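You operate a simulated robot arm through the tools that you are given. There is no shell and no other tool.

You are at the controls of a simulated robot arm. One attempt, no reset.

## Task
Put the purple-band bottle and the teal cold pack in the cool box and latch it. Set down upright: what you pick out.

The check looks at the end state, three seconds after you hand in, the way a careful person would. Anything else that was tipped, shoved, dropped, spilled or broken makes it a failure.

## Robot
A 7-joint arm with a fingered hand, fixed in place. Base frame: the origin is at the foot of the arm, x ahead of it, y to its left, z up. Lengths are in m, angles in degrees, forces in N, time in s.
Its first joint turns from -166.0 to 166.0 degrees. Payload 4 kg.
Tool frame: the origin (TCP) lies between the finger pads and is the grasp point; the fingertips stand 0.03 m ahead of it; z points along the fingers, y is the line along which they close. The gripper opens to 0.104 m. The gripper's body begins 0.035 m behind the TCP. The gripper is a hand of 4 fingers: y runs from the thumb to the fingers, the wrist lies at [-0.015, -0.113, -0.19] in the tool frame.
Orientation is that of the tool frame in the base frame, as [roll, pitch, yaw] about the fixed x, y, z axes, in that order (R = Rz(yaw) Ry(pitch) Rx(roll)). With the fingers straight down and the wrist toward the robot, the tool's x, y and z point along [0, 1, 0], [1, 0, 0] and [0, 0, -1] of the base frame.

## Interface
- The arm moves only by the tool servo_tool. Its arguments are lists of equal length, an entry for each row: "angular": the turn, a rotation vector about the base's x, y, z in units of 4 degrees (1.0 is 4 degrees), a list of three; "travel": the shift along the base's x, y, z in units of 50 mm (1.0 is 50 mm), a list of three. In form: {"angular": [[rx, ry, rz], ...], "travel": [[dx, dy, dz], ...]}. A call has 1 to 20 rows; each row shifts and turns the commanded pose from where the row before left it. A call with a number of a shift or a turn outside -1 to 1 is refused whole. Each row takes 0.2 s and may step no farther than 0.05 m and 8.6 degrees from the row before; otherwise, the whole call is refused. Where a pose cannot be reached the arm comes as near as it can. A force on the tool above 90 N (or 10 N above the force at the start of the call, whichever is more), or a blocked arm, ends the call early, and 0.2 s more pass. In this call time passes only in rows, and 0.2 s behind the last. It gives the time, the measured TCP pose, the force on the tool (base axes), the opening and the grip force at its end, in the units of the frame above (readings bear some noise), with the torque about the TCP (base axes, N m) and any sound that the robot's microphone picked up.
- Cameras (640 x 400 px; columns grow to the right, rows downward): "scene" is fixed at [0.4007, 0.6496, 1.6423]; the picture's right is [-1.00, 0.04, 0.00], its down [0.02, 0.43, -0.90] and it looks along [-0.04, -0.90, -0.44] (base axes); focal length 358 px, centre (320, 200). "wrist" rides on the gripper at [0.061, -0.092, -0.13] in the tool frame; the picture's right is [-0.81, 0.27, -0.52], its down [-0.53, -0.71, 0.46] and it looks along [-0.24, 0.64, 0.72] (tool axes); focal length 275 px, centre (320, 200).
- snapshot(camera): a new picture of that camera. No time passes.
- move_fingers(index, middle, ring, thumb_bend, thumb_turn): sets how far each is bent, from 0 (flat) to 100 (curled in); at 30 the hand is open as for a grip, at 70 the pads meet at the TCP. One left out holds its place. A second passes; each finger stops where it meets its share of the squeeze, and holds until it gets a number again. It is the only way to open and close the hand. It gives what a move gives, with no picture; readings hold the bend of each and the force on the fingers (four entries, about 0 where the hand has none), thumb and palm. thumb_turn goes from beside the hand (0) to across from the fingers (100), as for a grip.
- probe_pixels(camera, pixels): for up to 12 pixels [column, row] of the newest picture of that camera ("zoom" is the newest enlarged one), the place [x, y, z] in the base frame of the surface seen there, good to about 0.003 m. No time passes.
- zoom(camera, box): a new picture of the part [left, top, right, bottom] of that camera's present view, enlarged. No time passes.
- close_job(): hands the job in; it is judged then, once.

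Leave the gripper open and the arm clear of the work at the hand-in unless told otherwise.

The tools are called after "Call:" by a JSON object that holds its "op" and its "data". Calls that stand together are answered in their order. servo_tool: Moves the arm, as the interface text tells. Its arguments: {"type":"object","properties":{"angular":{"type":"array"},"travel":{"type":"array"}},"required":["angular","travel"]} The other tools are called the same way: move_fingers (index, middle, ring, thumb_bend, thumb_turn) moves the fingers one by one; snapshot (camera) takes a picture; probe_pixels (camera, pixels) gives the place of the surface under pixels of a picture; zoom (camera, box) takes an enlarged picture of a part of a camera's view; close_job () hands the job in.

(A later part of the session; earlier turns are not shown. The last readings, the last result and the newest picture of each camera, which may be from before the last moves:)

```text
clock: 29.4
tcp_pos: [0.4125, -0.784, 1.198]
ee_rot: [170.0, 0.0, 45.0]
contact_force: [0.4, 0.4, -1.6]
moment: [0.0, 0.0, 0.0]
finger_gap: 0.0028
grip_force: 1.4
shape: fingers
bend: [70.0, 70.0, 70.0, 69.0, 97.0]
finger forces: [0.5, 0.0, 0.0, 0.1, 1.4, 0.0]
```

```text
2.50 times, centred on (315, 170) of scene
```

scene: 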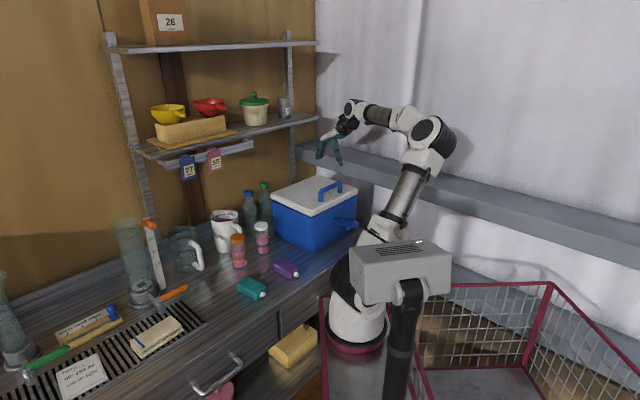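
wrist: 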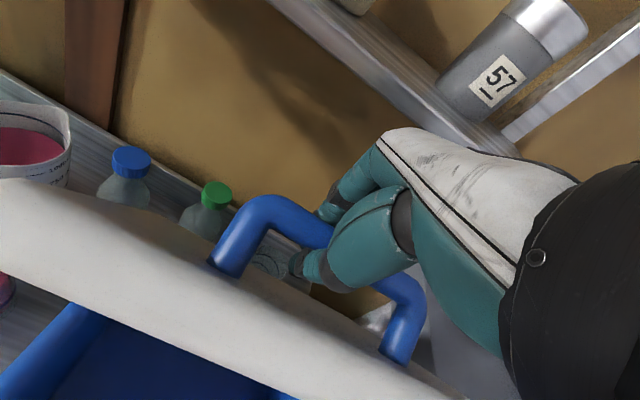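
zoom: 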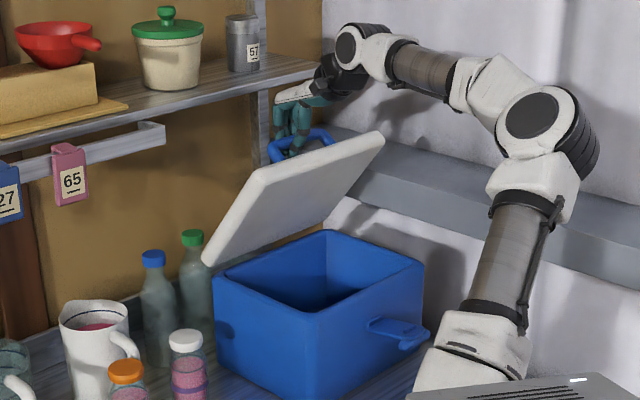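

The lid edge seemed to follow, but the fingers may have pushed it back, so the test is inconclusive. A cleaner one is to open only the fingers to 45, with the thumb on the front side still able to catch the bar, and see whether the thumb carries load.

Call:
{"op": "move_fingers", "data": {"index": 48, "middle": 48, "ring": 48}}

Call:
{"op": "servo_tool", "data": {"angular": [[0, 0, 0], [0, 0, 0], [0, 0, 0]], "travel": [[-0.04, 0.04, 0], [-0.04, 0.04, 0], [-0.04, 0.04, 0]]}}

Call:
{"op": "zoom", "data": {"camera": "scene", "box": [245, 90, 385, 250]}}

Call:
{"op": "snapshot", "data": {"camera": "wrist"}}

```text
clock: 30.4
tcp_pos: [0.4112, -0.7837, 1.1991]
ee_rot: [170.0, -0.1, 45.1]
contact_force: [-1.1, -0.9, -1.5]
moment: [-0.02, 0.0, 0.03]
finger_gap: 0.0311
grip_force: 0.8
shape: fingers
bend: [48.0, 48.0, 48.0, 69.0, 97.0]
finger forces: [0.1, 0.1, 0.0, 0.1, 1.4, 0.1]
```

```text
clock: 31.2
tcp_pos: [0.4068, -0.7778, 1.1986]
ee_rot: [169.9, -0.1, 45.1]
contact_force: [-0.2, 0.2, -1.1]
moment: [-0.02, -0.02, 0.05]
finger_gap: 0.0311
grip_force: 0.3
shape: fingers
bend: [48.0, 48.0, 48.0, 69.0, 97.0]
finger forces: [0.0, 0.0, 0.0, 0.0, 1.4, 0.0]
```

```text
2.50 times, centred on (315, 170) of scene
```

zoom: 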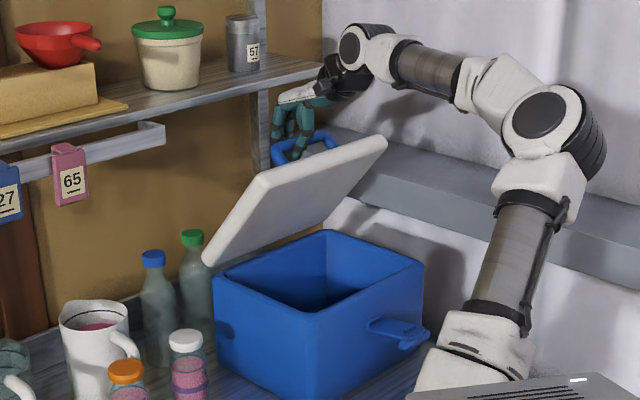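

```text
taken
```

wrist: 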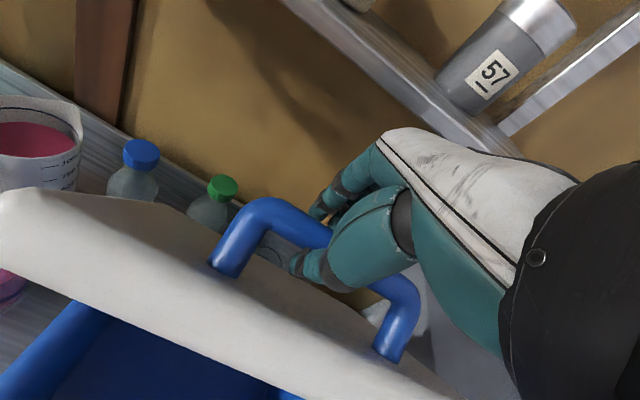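

The thumb keeps carrying about 1.4 N and the lid follows, so it falls shut under gravity and must be taken past vertical. This grip can't get there because the knuckles would meet the shelf. My plan is to lower the lid gently, then hook the bar from the front with the index only, hand turned so its narrow side faces the shelf. I'm re-caging and lowering now.

Call:
{"op": "move_fingers", "data": {"index": 70, "middle": 70, "ring": 70}}

Call:
{"op": "servo_tool", "data": {"angular": [[0.354, 0.354, 0], [0.354, 0.354, 0], [0.354, 0.354, 0], [0.354, 0.354, 0], [0.354, 0.354, 0], [0, 0, 0], [0, 0, 0], [0, 0, 0], [0, 0, 0], [0, 0, 0], [0, 0, 0], [0, 0, 0], [0, 0, 0], [0, 0, 0]], "travel": [[-0.1155, 0.1155, -0.0787], [-0.1155, 0.1155, -0.0787], [-0.1155, 0.1155, -0.0787], [-0.1155, 0.1155, -0.0787], [-0.1155, 0.1155, -0.0787], [-0.1155, 0.1155, -0.0787], [-0.0994, 0.0994, -0.11], [-0.0994, 0.0994, -0.11], [-0.0994, 0.0994, -0.11], [-0.0994, 0.0994, -0.11], [-0.0845, 0.0845, -0.1325], [-0.0845, 0.0845, -0.1325], [-0.0845, 0.0845, -0.1325], [-0.0845, 0.0845, -0.1325]]}}

Call:
{"op": "zoom", "data": {"camera": "scene", "box": [245, 90, 385, 250]}}

```text
clock: 32.2
tcp_pos: [0.4058, -0.7779, 1.1991]
ee_rot: [170.0, -0.1, 45.0]
contact_force: [-0.3, 0.8, -1.7]
moment: [0.03, -0.04, 0.02]
finger_gap: 0.0049
grip_force: 1.8
shape: fingers
bend: [69.0, 70.0, 69.0, 68.0, 97.0]
finger forces: [0.8, 0.1, 0.5, 0.1, 2.3, 0.0]
```

```text
clock: 35.2
tcp_pos: [0.3361, -0.7057, 1.1266]
ee_rot: [-180.0, 0.0, 45.0]
contact_force: [2.7, -5.7, -7.2]
moment: [-0.08, -0.06, 0.07]
finger_gap: 0.0089
grip_force: 6.8
shape: fingers
bend: [66.0, 68.0, 66.0, 67.0, 97.0]
finger forces: [3.8, 2.4, 3.9, 0.0, 2.6, 0.1]
```

```text
2.50 times, centred on (315, 170) of scene
```

zoom: 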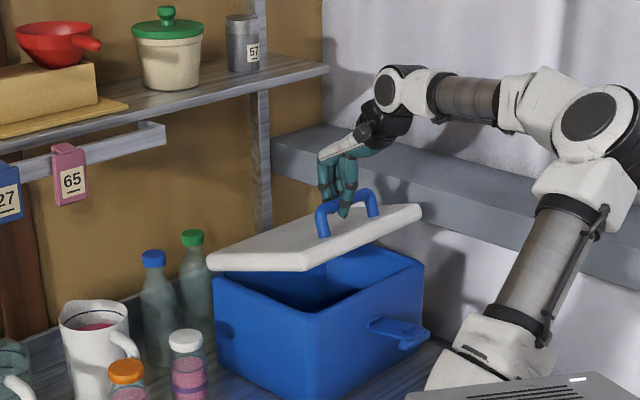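

The radial force (about 6 N) shows my arc radius is slightly too large, so I'm easing inward a few millimetres while lowering the rest of the way.

Call:
{"op": "servo_tool", "data": {"angular": [[0, 0, 0], [0, 0, 0], [0, 0, 0], [0, 0, 0], [0, 0, 0], [0, 0, 0], [0, 0, 0], [0, 0, 0], [0, 0, 0]], "travel": [[-0.02, 0.02, -0.1515], [-0.055, 0.055, -0.1515], [-0.067, 0.067, -0.1515], [-0.067, 0.067, -0.1515], [-0.047, 0.047, -0.1655], [-0.047, 0.047, -0.1655], [-0.047, 0.047, -0.1655], [-0.047, 0.047, -0.1655], [0, 0, -0.2]]}}

Call:
{"op": "zoom", "data": {"camera": "scene", "box": [245, 90, 385, 250]}}

```text
clock: 37.2
tcp_pos: [0.3147, -0.6866, 1.054]
ee_rot: [179.9, 0.0, 45.0]
contact_force: [-3.6, 2.6, 3.7]
moment: [0.04, 0.02, 0.02]
finger_gap: 0.0054
grip_force: 1.8
shape: fingers
bend: [70.0, 70.0, 70.0, 68.0, 97.0]
finger forces: [0.1, 0.0, 0.0, 0.0, 4.3, 0.1]
```

```text
2.50 times, centred on (315, 170) of scene
```

zoom: 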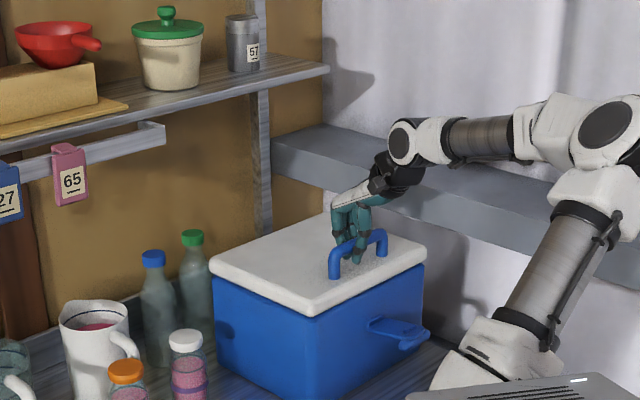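

The lid is shut again and nothing is disturbed. I'm opening the hand and rising, then turning the tool −90° so the index side faces the box.

Call:
{"op": "move_fingers", "data": {"index": 30, "middle": 30, "ring": 30, "thumb_bend": 30}}

Call:
{"op": "servo_tool", "data": {"angular": [[0, 0, 0], [0, 0, 0], [0, 0, 0], [0, 0, 0], [0, 0, 0], [0, 0, 0]], "travel": [[0, 0, 0.5], [0, 0, 0.5], [0, 0, 0.5], [0, 0, 0.5], [0, 0, 0.5], [0, 0, 0.5]]}}

Call:
{"op": "servo_tool", "data": {"angular": [[0, 0, -1], [0, 0, -1], [0, 0, -1], [0, 0, -1], [0, 0, -1], [0, 0, -1], [0, 0, -1], [0, 0, -1], [0, 0, -1], [0, 0, -1], [0, 0, -1], [0, 0, -1], [0, 0, -1], [0, 0, -1], [0, 0, -1], [0, 0, -1], [0, 0, -1], [0, 0, -1], [0, 0, -1], [0, 0, -1]], "travel": [[-0.1, 0.1, 0], [-0.1, 0.1, 0], [-0.1, 0.1, 0], [-0.1, 0.1, 0], [-0.1, 0.1, 0], [-0.1, 0.1, 0], [-0.1, 0.1, 0], [-0.1, 0.1, 0], [-0.1, 0.1, 0], [-0.1, 0.1, 0], [0, 0, 0], [0, 0, 0], [0, 0, 0], [0, 0, 0], [0, 0, 0], [0, 0, 0], [0, 0, 0], [0, 0, 0], [0, 0, 0], [0, 0, 0]]}}

Call:
{"op": "snapshot", "data": {"camera": "scene"}}

```text
clock: 38.2
tcp_pos: [0.3144, -0.6872, 1.0545]
ee_rot: [-180.0, 0.0, 45.0]
contact_force: [-0.1, 0.4, 1.0]
moment: [0.02, 0.02, 0.02]
finger_gap: 0.1027
grip_force: 0.0
shape: fingers
bend: [30.0, 30.0, 30.0, 30.0, 97.0]
finger forces: [0.1, 0.0, 0.0, 0.0, 0.0, 0.0]
```

```text
clock: 39.6
tcp_pos: [0.3161, -0.687, 1.2036]
ee_rot: [-179.8, 0.0, 44.9]
contact_force: [0.3, 0.3, -0.2]
moment: [-0.02, 0.0, -0.01]
finger_gap: 0.1025
grip_force: 0.1
shape: fingers
bend: [30.0, 30.0, 30.0, 30.0, 97.0]
finger forces: [0.0, 0.1, 0.1, 0.0, 0.0, 0.1]
```

```text
clock: 43.8
tcp_pos: [0.2644, -0.6365, 1.2043]
ee_rot: [180.0, 0.0, -35.0]
contact_force: [0.2, 0.8, -0.9]
moment: [0.0, 0.01, 0.0]
finger_gap: 0.1028
grip_force: 0.1
shape: fingers
bend: [30.0, 30.0, 30.0, 30.0, 97.0]
finger forces: [0.0, 0.1, 0.1, 0.0, 0.1, 0.0]
```

```text
taken
```

scene: 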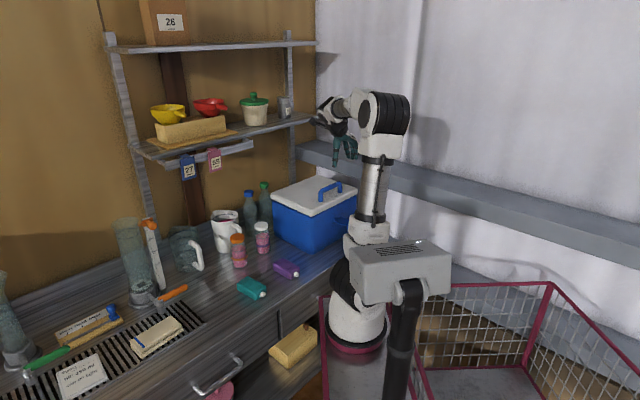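

The arm reaches this pose well. I'm finishing the yaw, tilting 45° inward, and setting index and thumb to 50 with middle and ring curled to 100.

Call:
{"op": "servo_tool", "data": {"angular": [[0, 0, -1], [0, 0, -1], [0, 0, -0.5], [-0.707, -0.707, 0], [-0.707, -0.707, 0], [-0.707, -0.707, 0], [-0.707, -0.707, 0], [-0.707, -0.707, 0], [-0.707, -0.707, 0], [-0.707, -0.707, 0], [-0.707, -0.707, 0], [-0.707, -0.707, 0], [-0.707, -0.707, 0], [-0.707, -0.707, 0], [-0.177, -0.177, 0]], "travel": [[0, 0, 0], [0, 0, 0], [0, 0, 0], [0, 0, 0], [0, 0, 0], [0, 0, 0], [0, 0, 0], [0, 0, 0], [0, 0, 0], [0, 0, 0], [0, 0, 0], [0, 0, 0], [0, 0, 0], [0, 0, 0], [0, 0, 0]]}}

Call:
{"op": "move_fingers", "data": {"index": 50, "middle": 100, "ring": 100, "thumb_bend": 50}}

Call:
{"op": "zoom", "data": {"camera": "scene", "box": [285, 80, 415, 230]}}

Call:
{"op": "snapshot", "data": {"camera": "wrist"}}

```text
clock: 47.0
tcp_pos: [0.2662, -0.6341, 1.2014]
ee_rot: [-180.0, -45.0, -45.0]
contact_force: [0.5, 0.1, 0.2]
moment: [0.02, 0.0, 0.01]
finger_gap: 0.1027
grip_force: 0.1
shape: fingers
bend: [30.0, 30.0, 30.0, 30.0, 97.0]
finger forces: [0.1, 0.0, 0.0, 0.0, 0.1, 0.0]
out of reach, approached as far as the arm can: row 8
```

```text
clock: 48.0
tcp_pos: [0.266, -0.6352, 1.2011]
ee_rot: [180.0, -45.0, -45.0]
contact_force: [-0.4, -0.4, 1.0]
moment: [0.0, 0.01, -0.01]
finger_gap: 0.0525
grip_force: 0.0
shape: fingers
bend: [50.0, 100.0, 100.0, 50.0, 97.0]
finger forces: [0.1, 0.0, 0.1, 0.0, 0.0, 0.0]
```

```text
2.67 times, centred on (350, 155) of scene
```

zoom: 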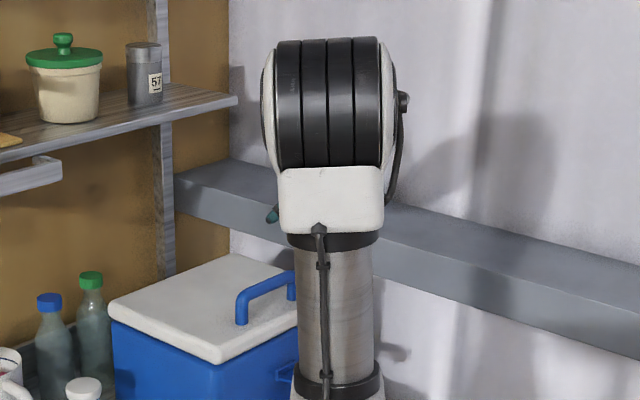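

```text
taken
```

wrist: 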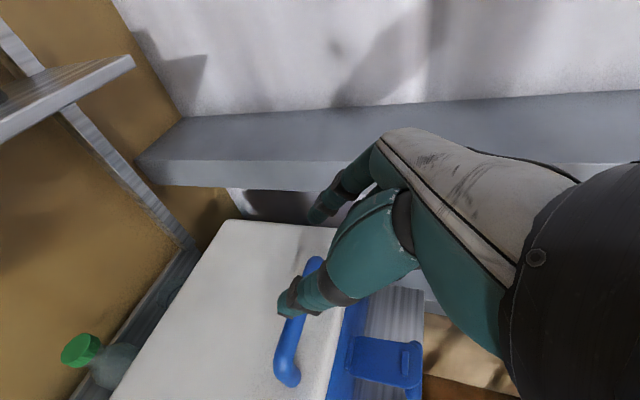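

The pose is reached, with one row near the reach limit. The wrist view shows the lid with the index on the far side and the thumb above the bar. I'm moving down to the pre-hook point in front of the bar.

Call:
{"op": "servo_tool", "data": {"angular": [[0, 0, 0], [0, 0, 0], [0, 0, 0], [0, 0, 0], [0, 0, 0], [0, 0, 0]], "travel": [[-0.0227, 0.0273, -0.4], [-0.0227, 0.0273, -0.4], [-0.0227, 0.0273, -0.4], [-0.0227, 0.0273, -0.4], [-0.0227, 0.0273, -0.4], [-0.0227, 0.0273, -0.4]]}}

Call:
{"op": "snapshot", "data": {"camera": "wrist"}}

Call:
{"op": "snapshot", "data": {"camera": "scene"}}

```text
clock: 49.4
tcp_pos: [0.254, -0.6206, 1.0929]
ee_rot: [-179.7, -45.0, -44.9]
contact_force: [0.8, 0.0, -0.7]
moment: [-0.01, 0.01, -0.01]
finger_gap: 0.0524
grip_force: 0.0
shape: fingers
bend: [50.0, 100.0, 100.0, 50.0, 98.0]
finger forces: [0.0, 0.1, 0.1, 0.0, 0.1, 0.1]
out of reach, approached as far as the arm can: row 5, 6
```

```text
taken
```

wrist: 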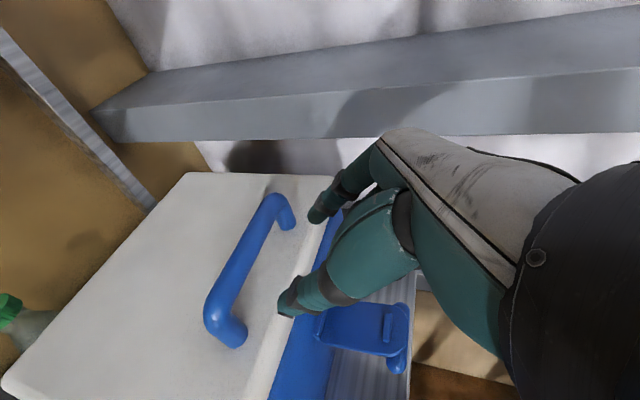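

```text
taken
```

scene: 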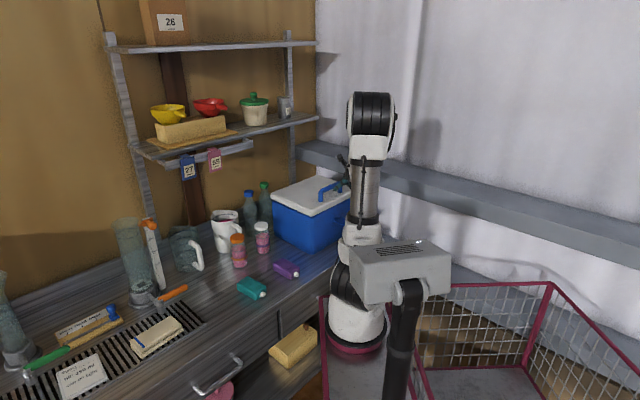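

Rows 5–6 were at the reach limit, so I'm reducing the tilt to 28°, which moves the wrist away from the base, and going to the new pre-hook point.

Call:
{"op": "servo_tool", "data": {"angular": [[0.707, 0.707, 0], [0.707, 0.707, 0], [0.707, 0.707, 0], [0.707, 0.707, 0], [0.177, 0.177, 0], [0, 0, 0], [0, 0, 0]], "travel": [[0, 0, 0], [0, 0, 0], [0, 0, 0], [0.1, -0.1, 0], [0.1, -0.1, 0], [0.1, -0.1, 0], [0, 0, 0]]}}

Call:
{"op": "snapshot", "data": {"camera": "wrist"}}

```text
clock: 51.0
tcp_pos: [0.2606, -0.6289, 1.1067]
ee_rot: [179.6, -37.3, -44.6]
contact_force: [0.5, -1.4, 0.5]
moment: [-0.03, 0.02, -0.05]
finger_gap: 0.0525
grip_force: 0.0
shape: fingers
bend: [50.0, 100.0, 100.0, 50.0, 98.0]
finger forces: [0.0, 0.0, 0.1, 0.0, 0.0, 0.0]
out of reach, approached as far as the arm can: row 1, 2, 3, 4
```

```text
taken
```

wrist: 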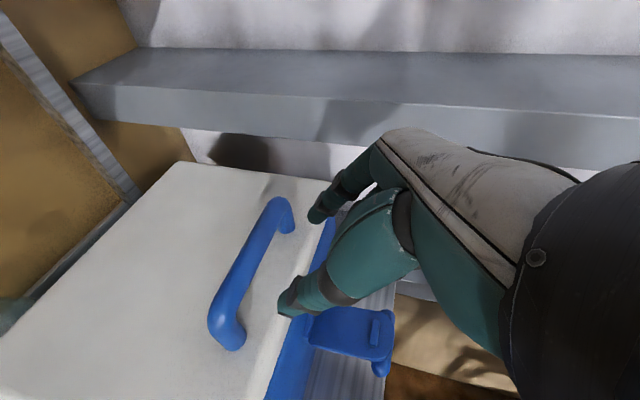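

The reading shows tilt 37° and z=1.107, so part of that move was clipped. I'm stepping away from the limit: untilting a little more in small rows while moving slightly inward.

Call:
{"op": "servo_tool", "data": {"angular": [[0.5, 0.5, 0], [0.5, 0.5, 0], [0.5, 0.5, 0], [0.2, 0.2, 0]], "travel": [[0, 0, 0], [0, 0, 0], [0, 0, 0], [0, 0, 0]]}}

Call:
{"op": "servo_tool", "data": {"angular": [[0, 0, 0], [0, 0, 0], [0, 0, 0]], "travel": [[0.05, -0.05, -0.15], [0.05, -0.05, -0.15], [0.05, -0.05, -0.1]]}}

Call:
{"op": "snapshot", "data": {"camera": "scene"}}

```text
clock: 52.0
tcp_pos: [0.26, -0.6279, 1.1078]
ee_rot: [179.6, -27.6, -44.5]
contact_force: [0.5, -0.2, -0.1]
moment: [0.02, -0.01, 0.0]
finger_gap: 0.0523
grip_force: 0.1
shape: fingers
bend: [50.0, 100.0, 100.0, 50.0, 98.0]
finger forces: [0.0, 0.0, 0.0, 0.1, 0.0, 0.0]
```

```text
clock: 52.8
tcp_pos: [0.2665, -0.6368, 1.0858]
ee_rot: [179.6, -27.7, -44.5]
contact_force: [0.1, -0.2, 0.3]
moment: [-0.02, -0.02, -0.03]
finger_gap: 0.0522
grip_force: 0.1
shape: fingers
bend: [50.0, 100.0, 100.0, 50.0, 98.0]
finger forces: [0.1, 0.1, 0.0, 0.0, 0.0, 0.0]
```

```text
taken
```

scene: 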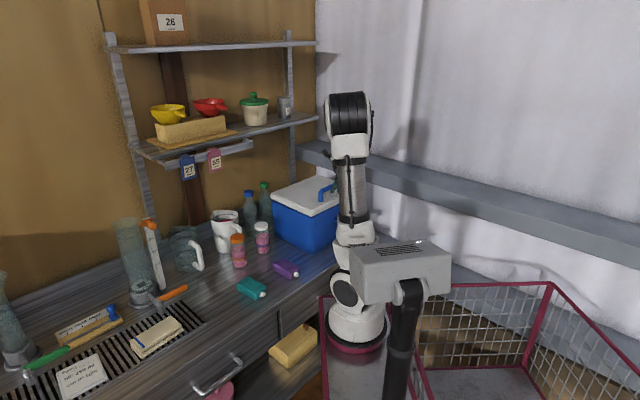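

Now the tilt is 27.7° at u≈0.032, z≈1.086, with no clipping. I'm looking at the wrist view and probing index tip, thumb tip and bar.

Call:
{"op": "zoom", "data": {"camera": "wrist", "box": [180, 150, 420, 390]}}

```text
1.67 times, centred on (300, 270) of wrist
```

zoom: 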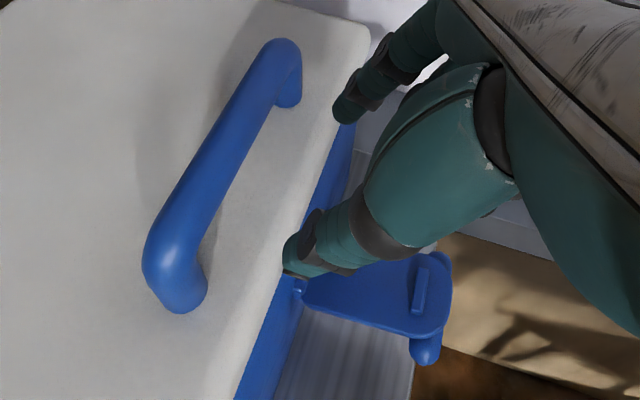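

Call:
{"op": "probe_pixels", "data": {"camera": "zoom", "pixels": [[340, 112], [355, 85], [290, 255], [295, 270], [310, 240], [285, 55], [230, 130], [165, 260], [185, 300], [285, 100], [335, 135], [270, 290]]}}

```text
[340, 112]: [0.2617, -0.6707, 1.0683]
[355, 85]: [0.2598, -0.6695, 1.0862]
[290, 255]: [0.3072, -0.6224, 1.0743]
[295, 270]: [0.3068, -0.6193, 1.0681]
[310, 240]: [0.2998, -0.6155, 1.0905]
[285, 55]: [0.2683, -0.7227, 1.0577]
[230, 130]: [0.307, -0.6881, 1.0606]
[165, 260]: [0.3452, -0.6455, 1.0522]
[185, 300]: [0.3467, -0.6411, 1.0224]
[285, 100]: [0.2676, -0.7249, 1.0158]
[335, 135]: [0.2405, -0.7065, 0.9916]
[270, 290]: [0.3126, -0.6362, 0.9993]
```

The index sits at s≈0.289 and the thumb at s≈0.222, close to the handle post. I'm narrowing both to 57, shifting 6 mm, and sliding the fingertips in under the front of the bar.

Call:
{"op": "move_fingers", "data": {"index": 57, "thumb_bend": 57}}

Call:
{"op": "servo_tool", "data": {"angular": [[0, 0, 0], [0, 0, 0], [0, 0, 0], [0, 0, 0], [0, 0, 0]], "travel": [[0.058, -0.226, -0.132], [0.066, -0.066, -0.177], [0.066, -0.066, -0.177], [0.066, -0.066, -0.177], [0.066, -0.066, -0.177]]}}

Call:
{"op": "zoom", "data": {"camera": "wrist", "box": [180, 150, 420, 390]}}

Call:
{"op": "zoom", "data": {"camera": "scene", "box": [285, 120, 385, 250]}}

```text
clock: 53.8
tcp_pos: [0.2676, -0.6354, 1.0853]
ee_rot: [179.5, -27.7, -44.4]
contact_force: [0.2, -0.4, 0.0]
moment: [0.03, 0.03, 0.03]
finger_gap: 0.0371
grip_force: 0.0
shape: fingers
bend: [56.0, 100.0, 100.0, 56.0, 98.0]
finger forces: [0.0, 0.0, 0.0, 0.1, 0.0, 0.0]
```

```text
clock: 55.0
tcp_pos: [0.2833, -0.6597, 1.0432]
ee_rot: [179.5, -27.7, -44.5]
contact_force: [0.0, 0.5, -1.2]
moment: [-0.01, 0.02, -0.03]
finger_gap: 0.0368
grip_force: 0.0
shape: fingers
bend: [56.0, 100.0, 100.0, 56.0, 98.0]
finger forces: [0.0, 0.1, 0.0, 0.1, 0.1, 0.0]
```

```text
1.67 times, centred on (300, 270) of wrist
```

zoom: 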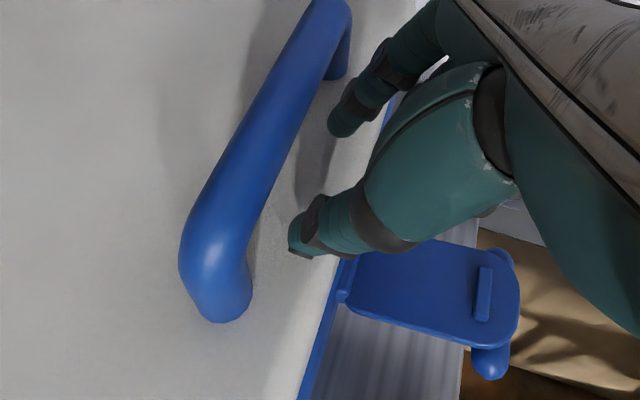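

```text
3.08 times, centred on (335, 185) of scene
```

zoom: 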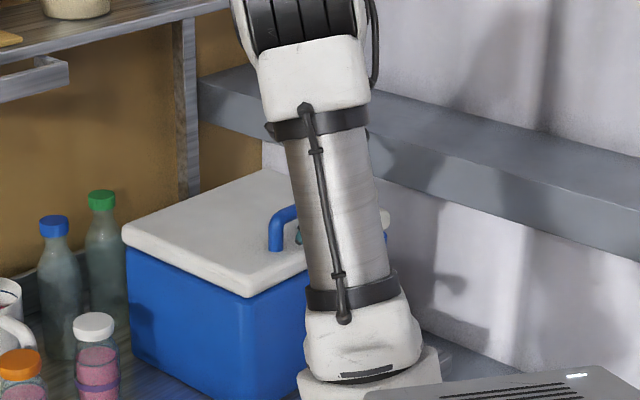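

Both fingertips now sit low in front of the bar with no contact force. I'm moving in against the bar and lifting along the arc to about 20°.

Call:
{"op": "servo_tool", "data": {"angular": [[0, 0, 0], [0, 0, 0], [0, 0, 0], [0, 0, 0], [0, 0, 0], [0, 0, 0], [0, 0, 0], [0, 0, 0], [0, 0, 0]], "travel": [[0.109, -0.109, 0.06], [0.052, -0.052, 0.1605], [0.052, -0.052, 0.1605], [0.052, -0.052, 0.1605], [0.052, -0.052, 0.1605], [0.071, -0.071, 0.1455], [0.071, -0.071, 0.1455], [0.071, -0.071, 0.1455], [0.071, -0.071, 0.1455]]}}

Call:
{"op": "snapshot", "data": {"camera": "wrist"}}

Call:
{"op": "zoom", "data": {"camera": "scene", "box": [265, 90, 405, 250]}}

```text
clock: 57.0
tcp_pos: [0.3151, -0.6894, 1.1092]
ee_rot: [179.6, -27.7, -44.5]
contact_force: [-3.2, 2.5, 0.1]
moment: [-0.01, 0.0, -0.11]
finger_gap: 0.037
grip_force: 2.0
shape: fingers
bend: [56.0, 100.0, 100.0, 56.0, 98.0]
finger forces: [3.8, 0.1, 0.0, 0.1, 0.1, 0.0]
```

```text
taken
```

wrist: 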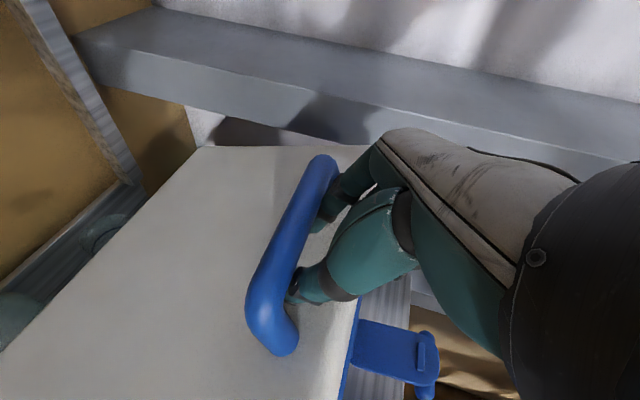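

```text
2.50 times, centred on (335, 170) of scene
```

zoom: 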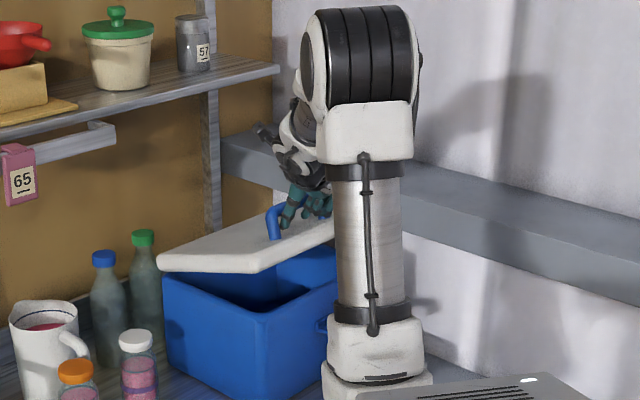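

The hook works and the lid is at about 20°. Continuing the arc to about 50°.

Call:
{"op": "servo_tool", "data": {"angular": [[0, 0, 0], [0, 0, 0], [0, 0, 0], [0, 0, 0], [0, 0, 0], [0, 0, 0], [0, 0, 0], [0, 0, 0], [0, 0, 0], [0, 0, 0], [0, 0, 0], [0, 0, 0]], "travel": [[0.0877, -0.0877, 0.126], [0.0877, -0.0877, 0.126], [0.0877, -0.0877, 0.126], [0.0877, -0.0877, 0.126], [0.1018, -0.1018, 0.102], [0.1018, -0.1018, 0.102], [0.1018, -0.1018, 0.102], [0.1018, -0.1018, 0.102], [0.1128, -0.1128, 0.076], [0.1128, -0.1128, 0.076], [0.1128, -0.1128, 0.076], [0.1128, -0.1128, 0.076]]}}

Call:
{"op": "snapshot", "data": {"camera": "wrist"}}

Call:
{"op": "zoom", "data": {"camera": "scene", "box": [265, 90, 405, 250]}}

```text
clock: 59.6
tcp_pos: [0.3717, -0.7499, 1.1741]
ee_rot: [179.3, -27.9, -44.5]
contact_force: [-25.2, 21.1, 35.5]
moment: [0.8, 1.33, -0.49]
finger_gap: 0.0348
grip_force: 38.7
shape: fingers
bend: [57.0, 100.0, 100.0, 56.0, 100.0]
finger forces: [34.2, 0.1, 38.3, 0.0, 5.6, 0.0]
```

```text
taken
```

wrist: 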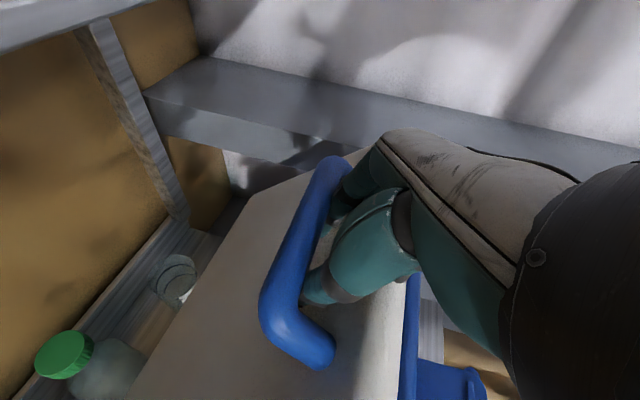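

```text
2.50 times, centred on (335, 170) of scene
```

zoom: 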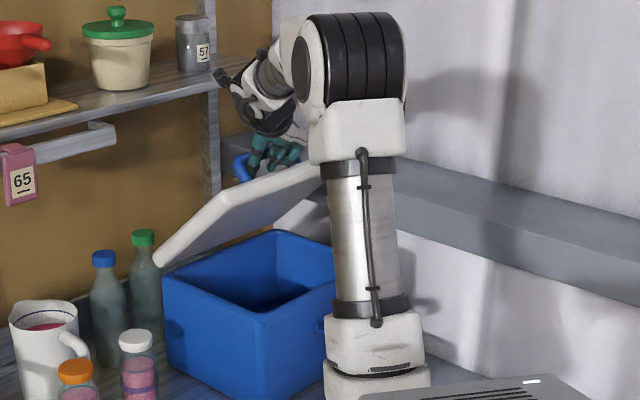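

Force jumped to about 45 N, with the ring at 38 N and the index at 34 N, so the curled ring finger is pressing on something, likely the lid's front edge. I'm looking closely before backing off.

Call:
{"op": "zoom", "data": {"camera": "scene", "box": [305, 110, 350, 170]}}

Call:
{"op": "zoom", "data": {"camera": "wrist", "box": [240, 120, 460, 400]}}

```text
6.67 times, centred on (328, 140) of scene
```

zoom: 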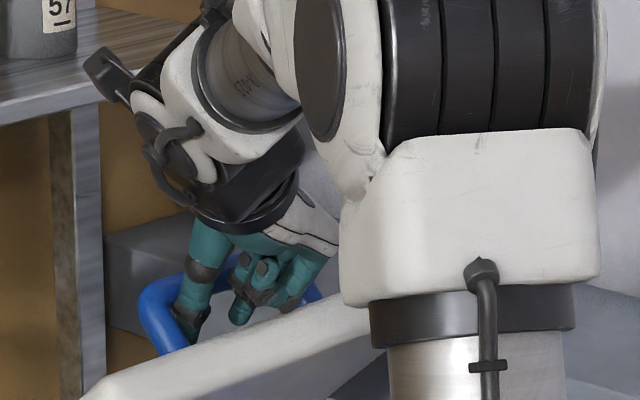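

```text
1.43 times, centred on (350, 260) of wrist
```

zoom: 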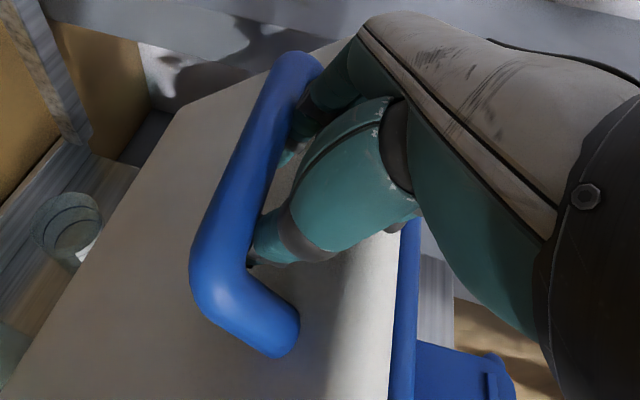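

The curled knuckles of middle and ring are pressing on the lid's front edge, with the index holding the bar. I'm backing off about 8 mm along the path to relieve the wedge, and then checking how near the black wrist part is to the shelf.

Call:
{"op": "servo_tool", "data": {"angular": [[0, 0, 0], [0, 0, 0]], "travel": [[-0.05, 0.05, -0.05], [-0.05, 0.05, -0.05]]}}

Call:
{"op": "zoom", "data": {"camera": "scene", "box": [295, 100, 355, 180]}}

Call:
{"op": "probe_pixels", "data": {"camera": "zoom", "pixels": [[130, 130], [155, 120], [200, 170], [240, 270], [270, 285], [320, 290], [175, 270], [200, 290], [250, 330], [60, 140], [110, 90]]}}

```text
clock: 60.2
tcp_pos: [0.3666, -0.7452, 1.1666]
ee_rot: [179.5, -27.8, -44.5]
contact_force: [-21.3, 20.1, 32.9]
moment: [0.05, 0.85, -0.57]
finger_gap: 0.0357
grip_force: 26.8
shape: fingers
bend: [56.0, 100.0, 100.0, 56.0, 99.0]
finger forces: [26.3, 0.1, 23.1, 0.0, 3.8, 0.0]
```

```text
5.00 times, centred on (325, 140) of scene
```

zoom: 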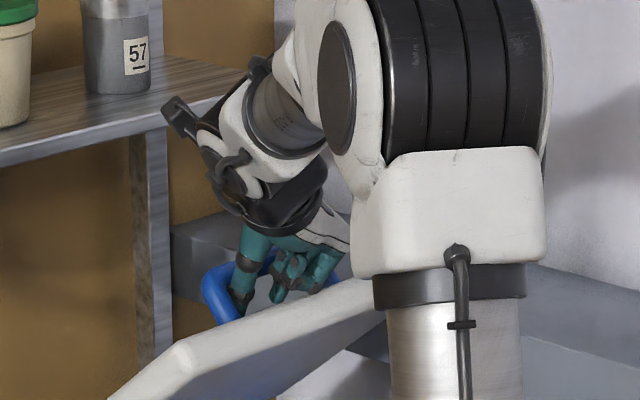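

```text
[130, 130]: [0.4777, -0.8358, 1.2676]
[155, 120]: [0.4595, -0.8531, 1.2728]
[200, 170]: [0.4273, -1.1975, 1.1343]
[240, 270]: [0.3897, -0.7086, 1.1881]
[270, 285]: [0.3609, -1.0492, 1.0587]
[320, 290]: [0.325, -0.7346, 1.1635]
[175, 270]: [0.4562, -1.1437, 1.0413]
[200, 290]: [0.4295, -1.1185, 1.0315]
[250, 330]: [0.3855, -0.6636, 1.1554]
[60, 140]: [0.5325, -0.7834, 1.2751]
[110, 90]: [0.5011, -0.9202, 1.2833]
```

The wedge persists at about 25 N. I'm rotating the hand 10° more upright, which moves the ring knuckles off the lid edge, and probing the black wrist part at zoom (180,118).

Call:
{"op": "servo_tool", "data": {"angular": [[0.59, 0.59, 0], [0.59, 0.59, 0], [0.59, 0.59, 0]], "travel": [[0, 0, 0], [0, 0, 0], [0, 0, 0]]}}

Call:
{"op": "zoom", "data": {"camera": "scene", "box": [295, 100, 355, 180]}}

Call:
{"op": "probe_pixels", "data": {"camera": "zoom", "pixels": [[180, 118], [190, 130], [210, 160], [230, 150], [260, 70], [250, 215]]}}

```text
clock: 61.0
tcp_pos: [0.3699, -0.7451, 1.1645]
ee_rot: [179.7, -17.6, -44.5]
contact_force: [-9.9, 8.0, 15.2]
moment: [-0.31, 0.16, -0.45]
finger_gap: 0.0376
grip_force: 16.4
shape: fingers
bend: [55.0, 100.0, 100.0, 56.0, 98.0]
finger forces: [19.5, 0.0, 11.4, 0.1, 1.9, 0.0]
```

```text
5.00 times, centred on (325, 140) of scene
```

zoom: 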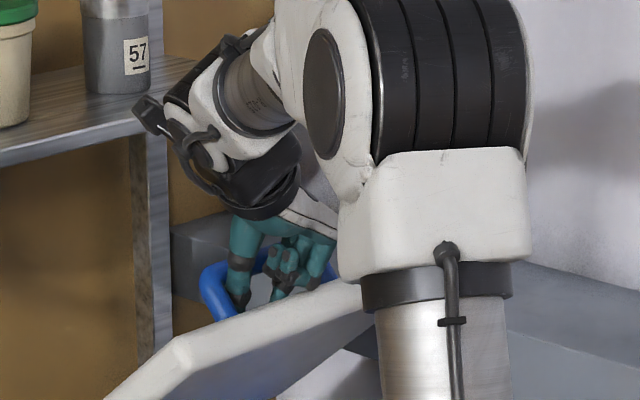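

```text
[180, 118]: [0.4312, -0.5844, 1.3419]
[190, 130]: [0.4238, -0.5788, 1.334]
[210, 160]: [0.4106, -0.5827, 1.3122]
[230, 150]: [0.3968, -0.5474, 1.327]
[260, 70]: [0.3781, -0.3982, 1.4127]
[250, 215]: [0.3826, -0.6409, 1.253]
```

The black part is well in front of the shelf. The wedge force is dropping (ring at 11 N), so I'm rotating another 10° upright.

Call:
{"op": "servo_tool", "data": {"angular": [[0.59, 0.59, 0], [0.59, 0.59, 0], [0.59, 0.59, 0]], "travel": [[0, 0, 0], [0, 0, 0], [0, 0, 0]]}}

Call:
{"op": "zoom", "data": {"camera": "scene", "box": [295, 100, 355, 180]}}

Call:
{"op": "snapshot", "data": {"camera": "wrist"}}

```text
clock: 61.8
tcp_pos: [0.3694, -0.7451, 1.1668]
ee_rot: [179.7, -7.7, -44.5]
contact_force: [-7.3, 6.0, 22.3]
moment: [-1.4, -0.93, -0.37]
finger_gap: 0.0378
grip_force: 37.4
shape: fingers
bend: [56.0, 100.0, 100.0, 56.0, 95.0]
finger forces: [56.2, 0.0, 0.0, 0.1, 18.3, 0.0]
```

```text
5.00 times, centred on (325, 140) of scene
```

zoom: 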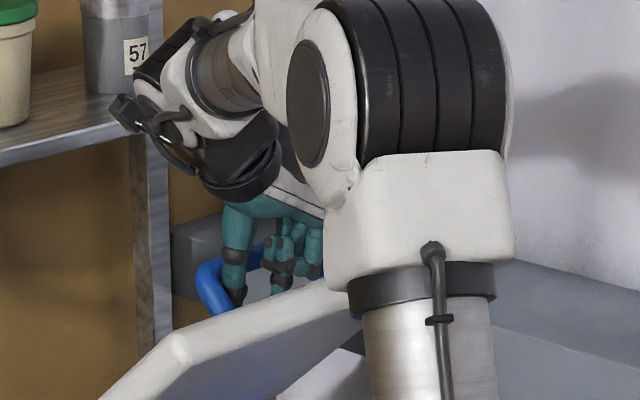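

```text
taken
```

wrist: 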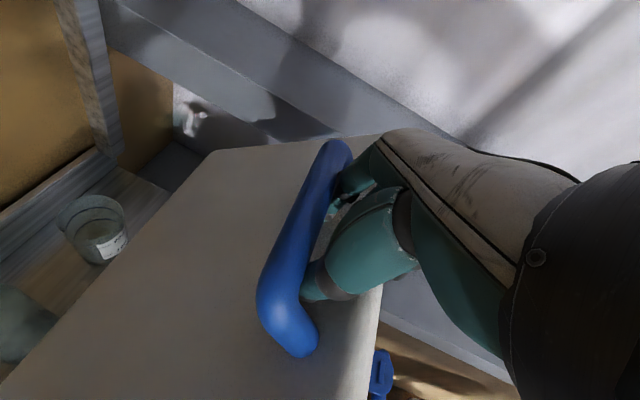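

The ring is free now, but the index is at 56 N because the turn pushed its tip down into the gap against the lid. I'm raising the hand about 12 mm radially to relieve it.

Call:
{"op": "servo_tool", "data": {"angular": [[0, 0, 0], [0, 0, 0], [0, 0, 0]], "travel": [[-0.03, 0.03, 0.08], [-0.02, 0.02, 0.08], [-0.02, 0.02, 0.08]]}}

Call:
{"op": "zoom", "data": {"camera": "scene", "box": [295, 100, 355, 180]}}

Call:
{"op": "zoom", "data": {"camera": "wrist", "box": [240, 120, 440, 380]}}

```text
clock: 62.6
tcp_pos: [0.3663, -0.7423, 1.176]
ee_rot: [179.8, -7.5, -44.5]
contact_force: [-1.0, 1.4, -1.4]
moment: [0.01, -0.01, -0.01]
finger_gap: 0.0363
grip_force: 0.3
shape: fingers
bend: [56.0, 100.0, 100.0, 56.0, 97.0]
finger forces: [1.3, 0.0, 0.0, 0.0, 0.0, 0.0]
```

```text
5.00 times, centred on (325, 140) of scene
```

zoom: 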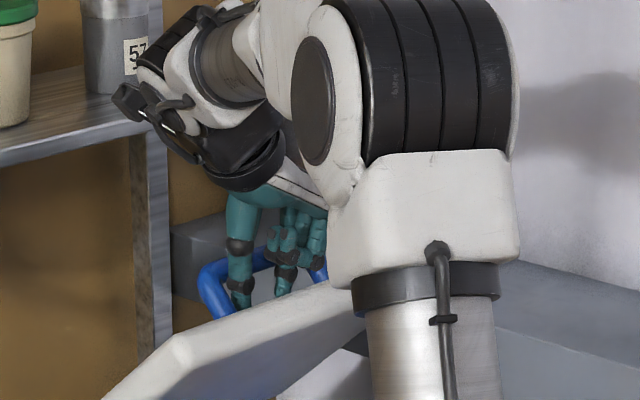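

```text
1.54 times, centred on (340, 250) of wrist
```

zoom: 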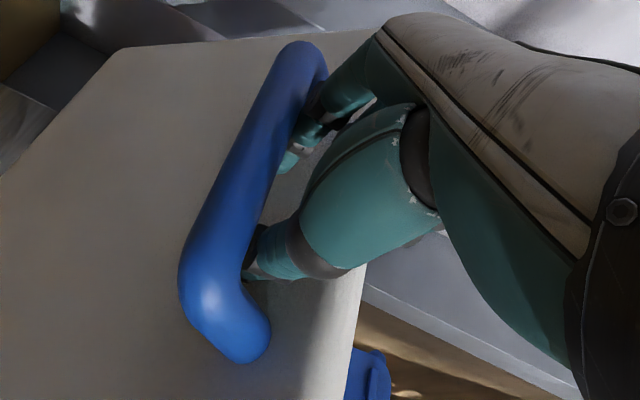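

Now the lid rests lightly on the index (about 1.3 N). Before going on I'm probing the lid plane and bar in this view to pin down the lid angle and hinge.

Call:
{"op": "zoom", "data": {"camera": "wrist", "box": [100, 100, 440, 400]}}

Call:
{"op": "probe_pixels", "data": {"camera": "zoom", "pixels": [[330, 130], [300, 250], [150, 180], [250, 150], [100, 330], [220, 330], [280, 230], [440, 310], [345, 80], [360, 350], [60, 200]]}}

```text
1.33 times, centred on (270, 250) of wrist
```

zoom: 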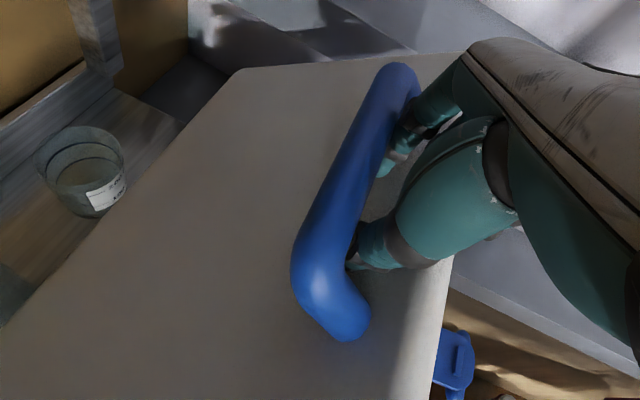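

```text
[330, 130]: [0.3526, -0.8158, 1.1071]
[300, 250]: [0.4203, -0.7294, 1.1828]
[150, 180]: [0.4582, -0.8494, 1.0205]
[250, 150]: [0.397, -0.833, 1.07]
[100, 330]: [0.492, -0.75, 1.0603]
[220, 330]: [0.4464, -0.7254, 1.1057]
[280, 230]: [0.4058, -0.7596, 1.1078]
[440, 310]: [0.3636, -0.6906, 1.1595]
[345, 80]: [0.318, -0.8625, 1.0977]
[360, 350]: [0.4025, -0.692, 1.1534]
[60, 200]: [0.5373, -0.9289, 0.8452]
```

The fitted lid plane (41°) implies a hinge further back than expected, so I need to check whether the box itself has moved. Probing its front face and corner in the scene.

Call:
{"op": "zoom", "data": {"camera": "scene", "box": [200, 160, 380, 310]}}

Call:
{"op": "probe_pixels", "data": {"camera": "zoom", "pixels": [[380, 245], [380, 200], [280, 195], [340, 200], [400, 220], [420, 200], [380, 150], [280, 105], [330, 160], [378, 143]]}}

```text
2.67 times, centred on (290, 235) of scene
```

zoom: 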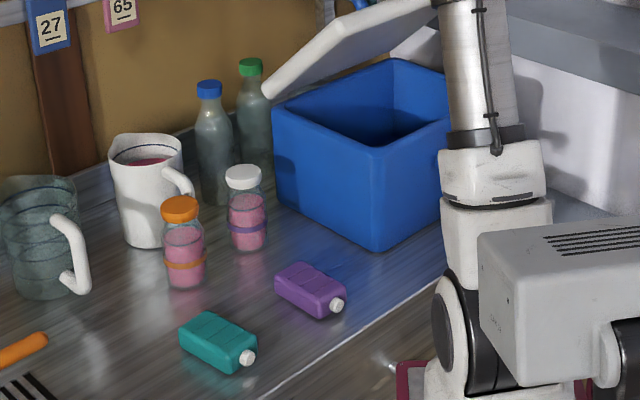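

```text
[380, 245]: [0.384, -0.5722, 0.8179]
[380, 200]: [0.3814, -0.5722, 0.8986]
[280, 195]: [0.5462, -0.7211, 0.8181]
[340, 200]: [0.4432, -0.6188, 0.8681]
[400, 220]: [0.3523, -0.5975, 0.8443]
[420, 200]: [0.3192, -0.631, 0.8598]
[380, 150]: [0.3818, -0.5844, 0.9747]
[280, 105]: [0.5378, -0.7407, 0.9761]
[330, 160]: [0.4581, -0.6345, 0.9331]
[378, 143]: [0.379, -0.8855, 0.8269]
```

The box hasn't moved: corner (0.384,−0.572), same as before. Refitting gives a hinge at about u=−0.245, z=0.976, radius 0.225, so the lid balances near 80°. I'm keeping the contact near the fingertip so the ring knuckles clear the edge, and going up slowly to about 60°.

Call:
{"op": "servo_tool", "data": {"angular": [[0, 0, 0], [0, 0, 0], [0, 0, 0], [0, 0, 0], [0, 0, 0], [0, 0, 0], [0, 0, 0], [0, 0, 0]], "travel": [[0.0665, -0.0665, 0.181], [0.0665, -0.0665, 0.181], [0.128, -0.128, 0.075], [0.128, -0.128, 0.075], [0.132, -0.132, 0.058], [0.132, -0.132, 0.058], [0.135, -0.135, 0.043], [0.135, -0.135, 0.043]]}}

Call:
{"op": "zoom", "data": {"camera": "wrist", "box": [100, 100, 440, 400]}}

Call:
{"op": "zoom", "data": {"camera": "scene", "box": [275, 90, 365, 200]}}

```text
clock: 64.4
tcp_pos: [0.4106, -0.7881, 1.214]
ee_rot: [179.7, -7.6, -44.6]
contact_force: [-1.5, 2.0, 0.6]
moment: [0.02, 0.01, -0.04]
finger_gap: 0.0362
grip_force: 1.0
shape: fingers
bend: [56.0, 100.0, 100.0, 56.0, 97.0]
finger forces: [1.0, 0.1, 0.0, 0.0, 0.0, 0.0]
```

```text
1.33 times, centred on (270, 250) of wrist
```

zoom: 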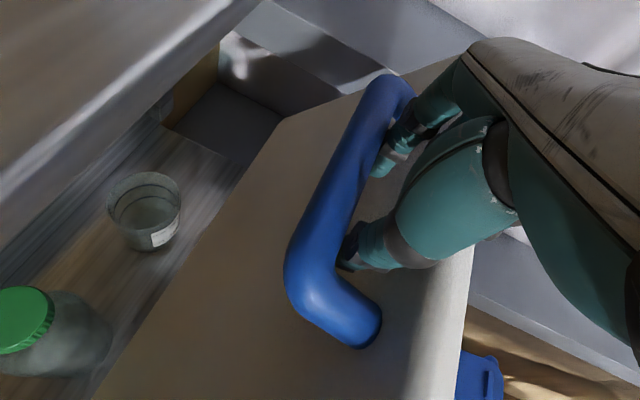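

```text
3.64 times, centred on (320, 145) of scene
```

zoom: 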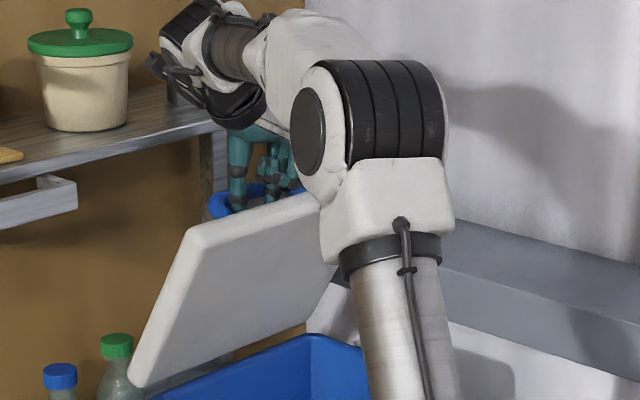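

The index carries about 1 N with the lid near 58–60°. The shelf can is 7 cm behind where my hand ends. The lid's balance point is about 80°, so I'll make one brisk last push to about 75° and stop, letting the lid coast past balance.

Call:
{"op": "servo_tool", "data": {"angular": [[0, 0, 0], [-0.265, -0.265, 0], [-0.265, -0.265, 0]], "travel": [[0.085, -0.085, 0.01], [0.283, -0.283, 0.01], [0.516, -0.516, -0.01]]}}

Call:
{"op": "zoom", "data": {"camera": "wrist", "box": [100, 100, 440, 400]}}

Call:
{"op": "zoom", "data": {"camera": "scene", "box": [275, 90, 365, 200]}}

```text
clock: 65.2
tcp_pos: [0.4459, -0.8304, 1.2227]
ee_rot: [179.0, -11.0, -45.0]
contact_force: [-33.0, 32.8, 54.8]
moment: [0.76, 1.6, -0.44]
finger_gap: 0.0336
grip_force: 38.9
shape: fingers
bend: [58.0, 100.0, 100.0, 55.0, 98.0]
finger forces: [9.3, 0.1, 66.4, 0.0, 1.3, 0.0]
```

```text
1.33 times, centred on (270, 250) of wrist
```

zoom: 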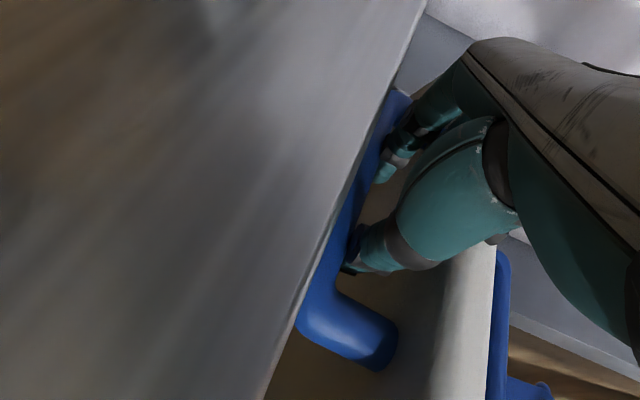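

```text
3.64 times, centred on (320, 145) of scene
```

zoom: 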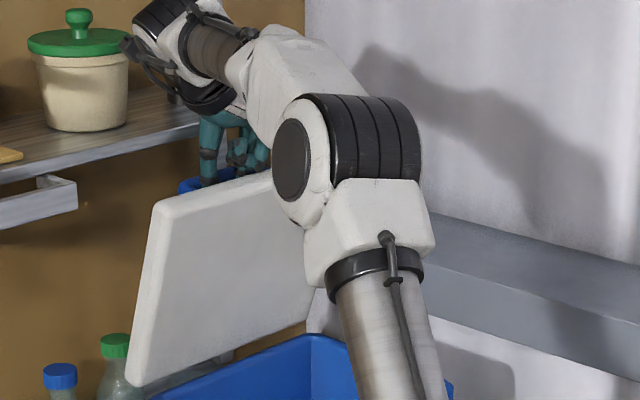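

The lid is now at about 75°, but the ring knuckle jammed on its rim (66 N). I'm raising the hand about 12 mm along the lid to free it, with the index still behind the bar.

Call:
{"op": "servo_tool", "data": {"angular": [[0, 0, 0], [0, 0, 0], [0, 0, 0]], "travel": [[-0.01, 0.01, 0.07], [-0.01, 0.01, 0.07], [-0.01, 0.01, 0.07]]}}

Call:
{"op": "zoom", "data": {"camera": "wrist", "box": [100, 100, 440, 400]}}

Call:
{"op": "zoom", "data": {"camera": "scene", "box": [275, 90, 365, 200]}}

```text
clock: 66.0
tcp_pos: [0.4539, -0.83, 1.224]
ee_rot: [179.7, -10.6, -44.5]
contact_force: [-27.2, 22.5, 24.3]
moment: [0.74, 1.28, -0.69]
finger_gap: 0.0353
grip_force: 30.6
shape: fingers
bend: [54.0, 100.0, 100.0, 58.0, 100.0]
finger forces: [29.6, 0.0, 26.2, 0.0, 5.1, 0.0]
```

```text
1.33 times, centred on (270, 250) of wrist
```

zoom: 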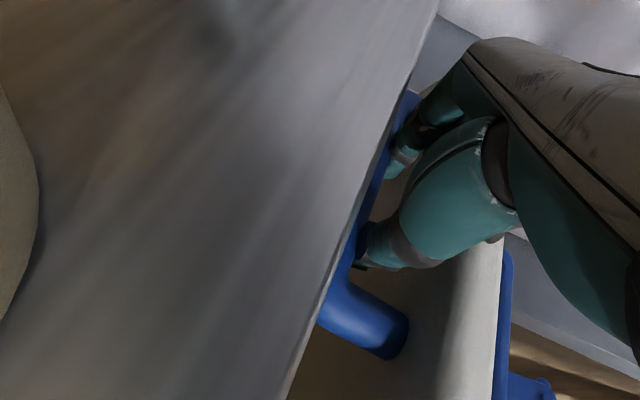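

```text
3.64 times, centred on (320, 145) of scene
```

zoom: 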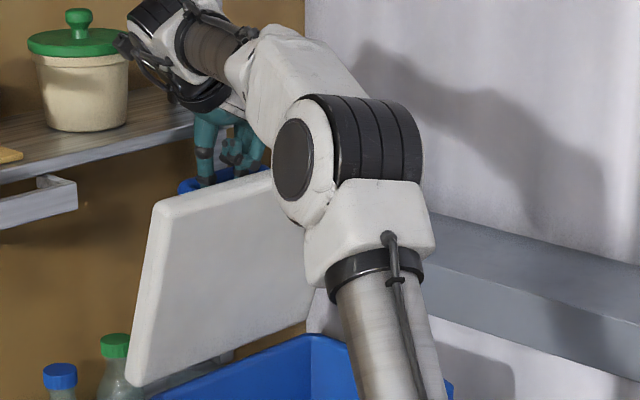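

Ring force has dropped to 26 N and the commanded pose has caught up. I'm raising another 12 mm.

Call:
{"op": "servo_tool", "data": {"angular": [[0, 0, 0], [0, 0, 0], [0, 0, 0]], "travel": [[-0.01, 0.01, 0.08], [-0.01, 0.01, 0.08], [-0.01, 0.01, 0.08]]}}

Call:
{"op": "zoom", "data": {"camera": "wrist", "box": [100, 100, 440, 400]}}

Call:
{"op": "zoom", "data": {"camera": "scene", "box": [295, 100, 355, 180]}}

```text
clock: 66.8
tcp_pos: [0.4535, -0.8281, 1.2324]
ee_rot: [180.0, -10.3, -44.5]
contact_force: [-20.9, 19.8, -21.9]
moment: [0.96, 0.26, -0.59]
finger_gap: 0.0386
grip_force: 14.5
shape: fingers
bend: [54.0, 100.0, 100.0, 56.0, 100.0]
finger forces: [25.6, 0.1, 0.0, 0.0, 3.9, 0.0]
```

```text
1.33 times, centred on (270, 250) of wrist
```

zoom: 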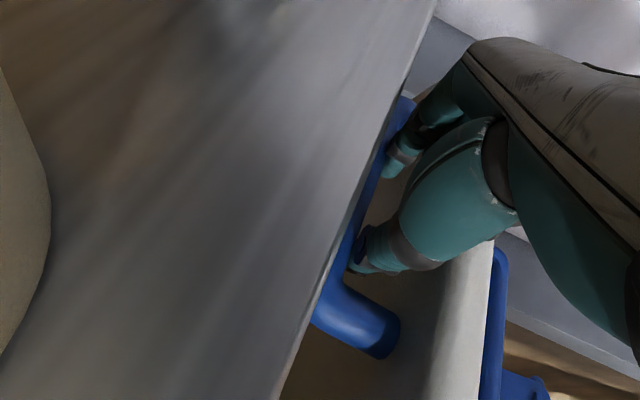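

```text
5.00 times, centred on (325, 140) of scene
```

zoom: 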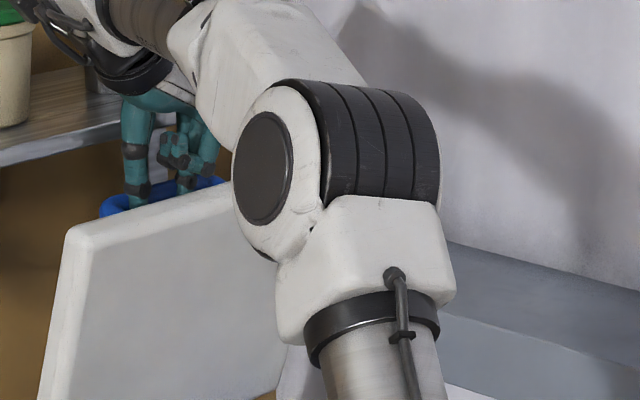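

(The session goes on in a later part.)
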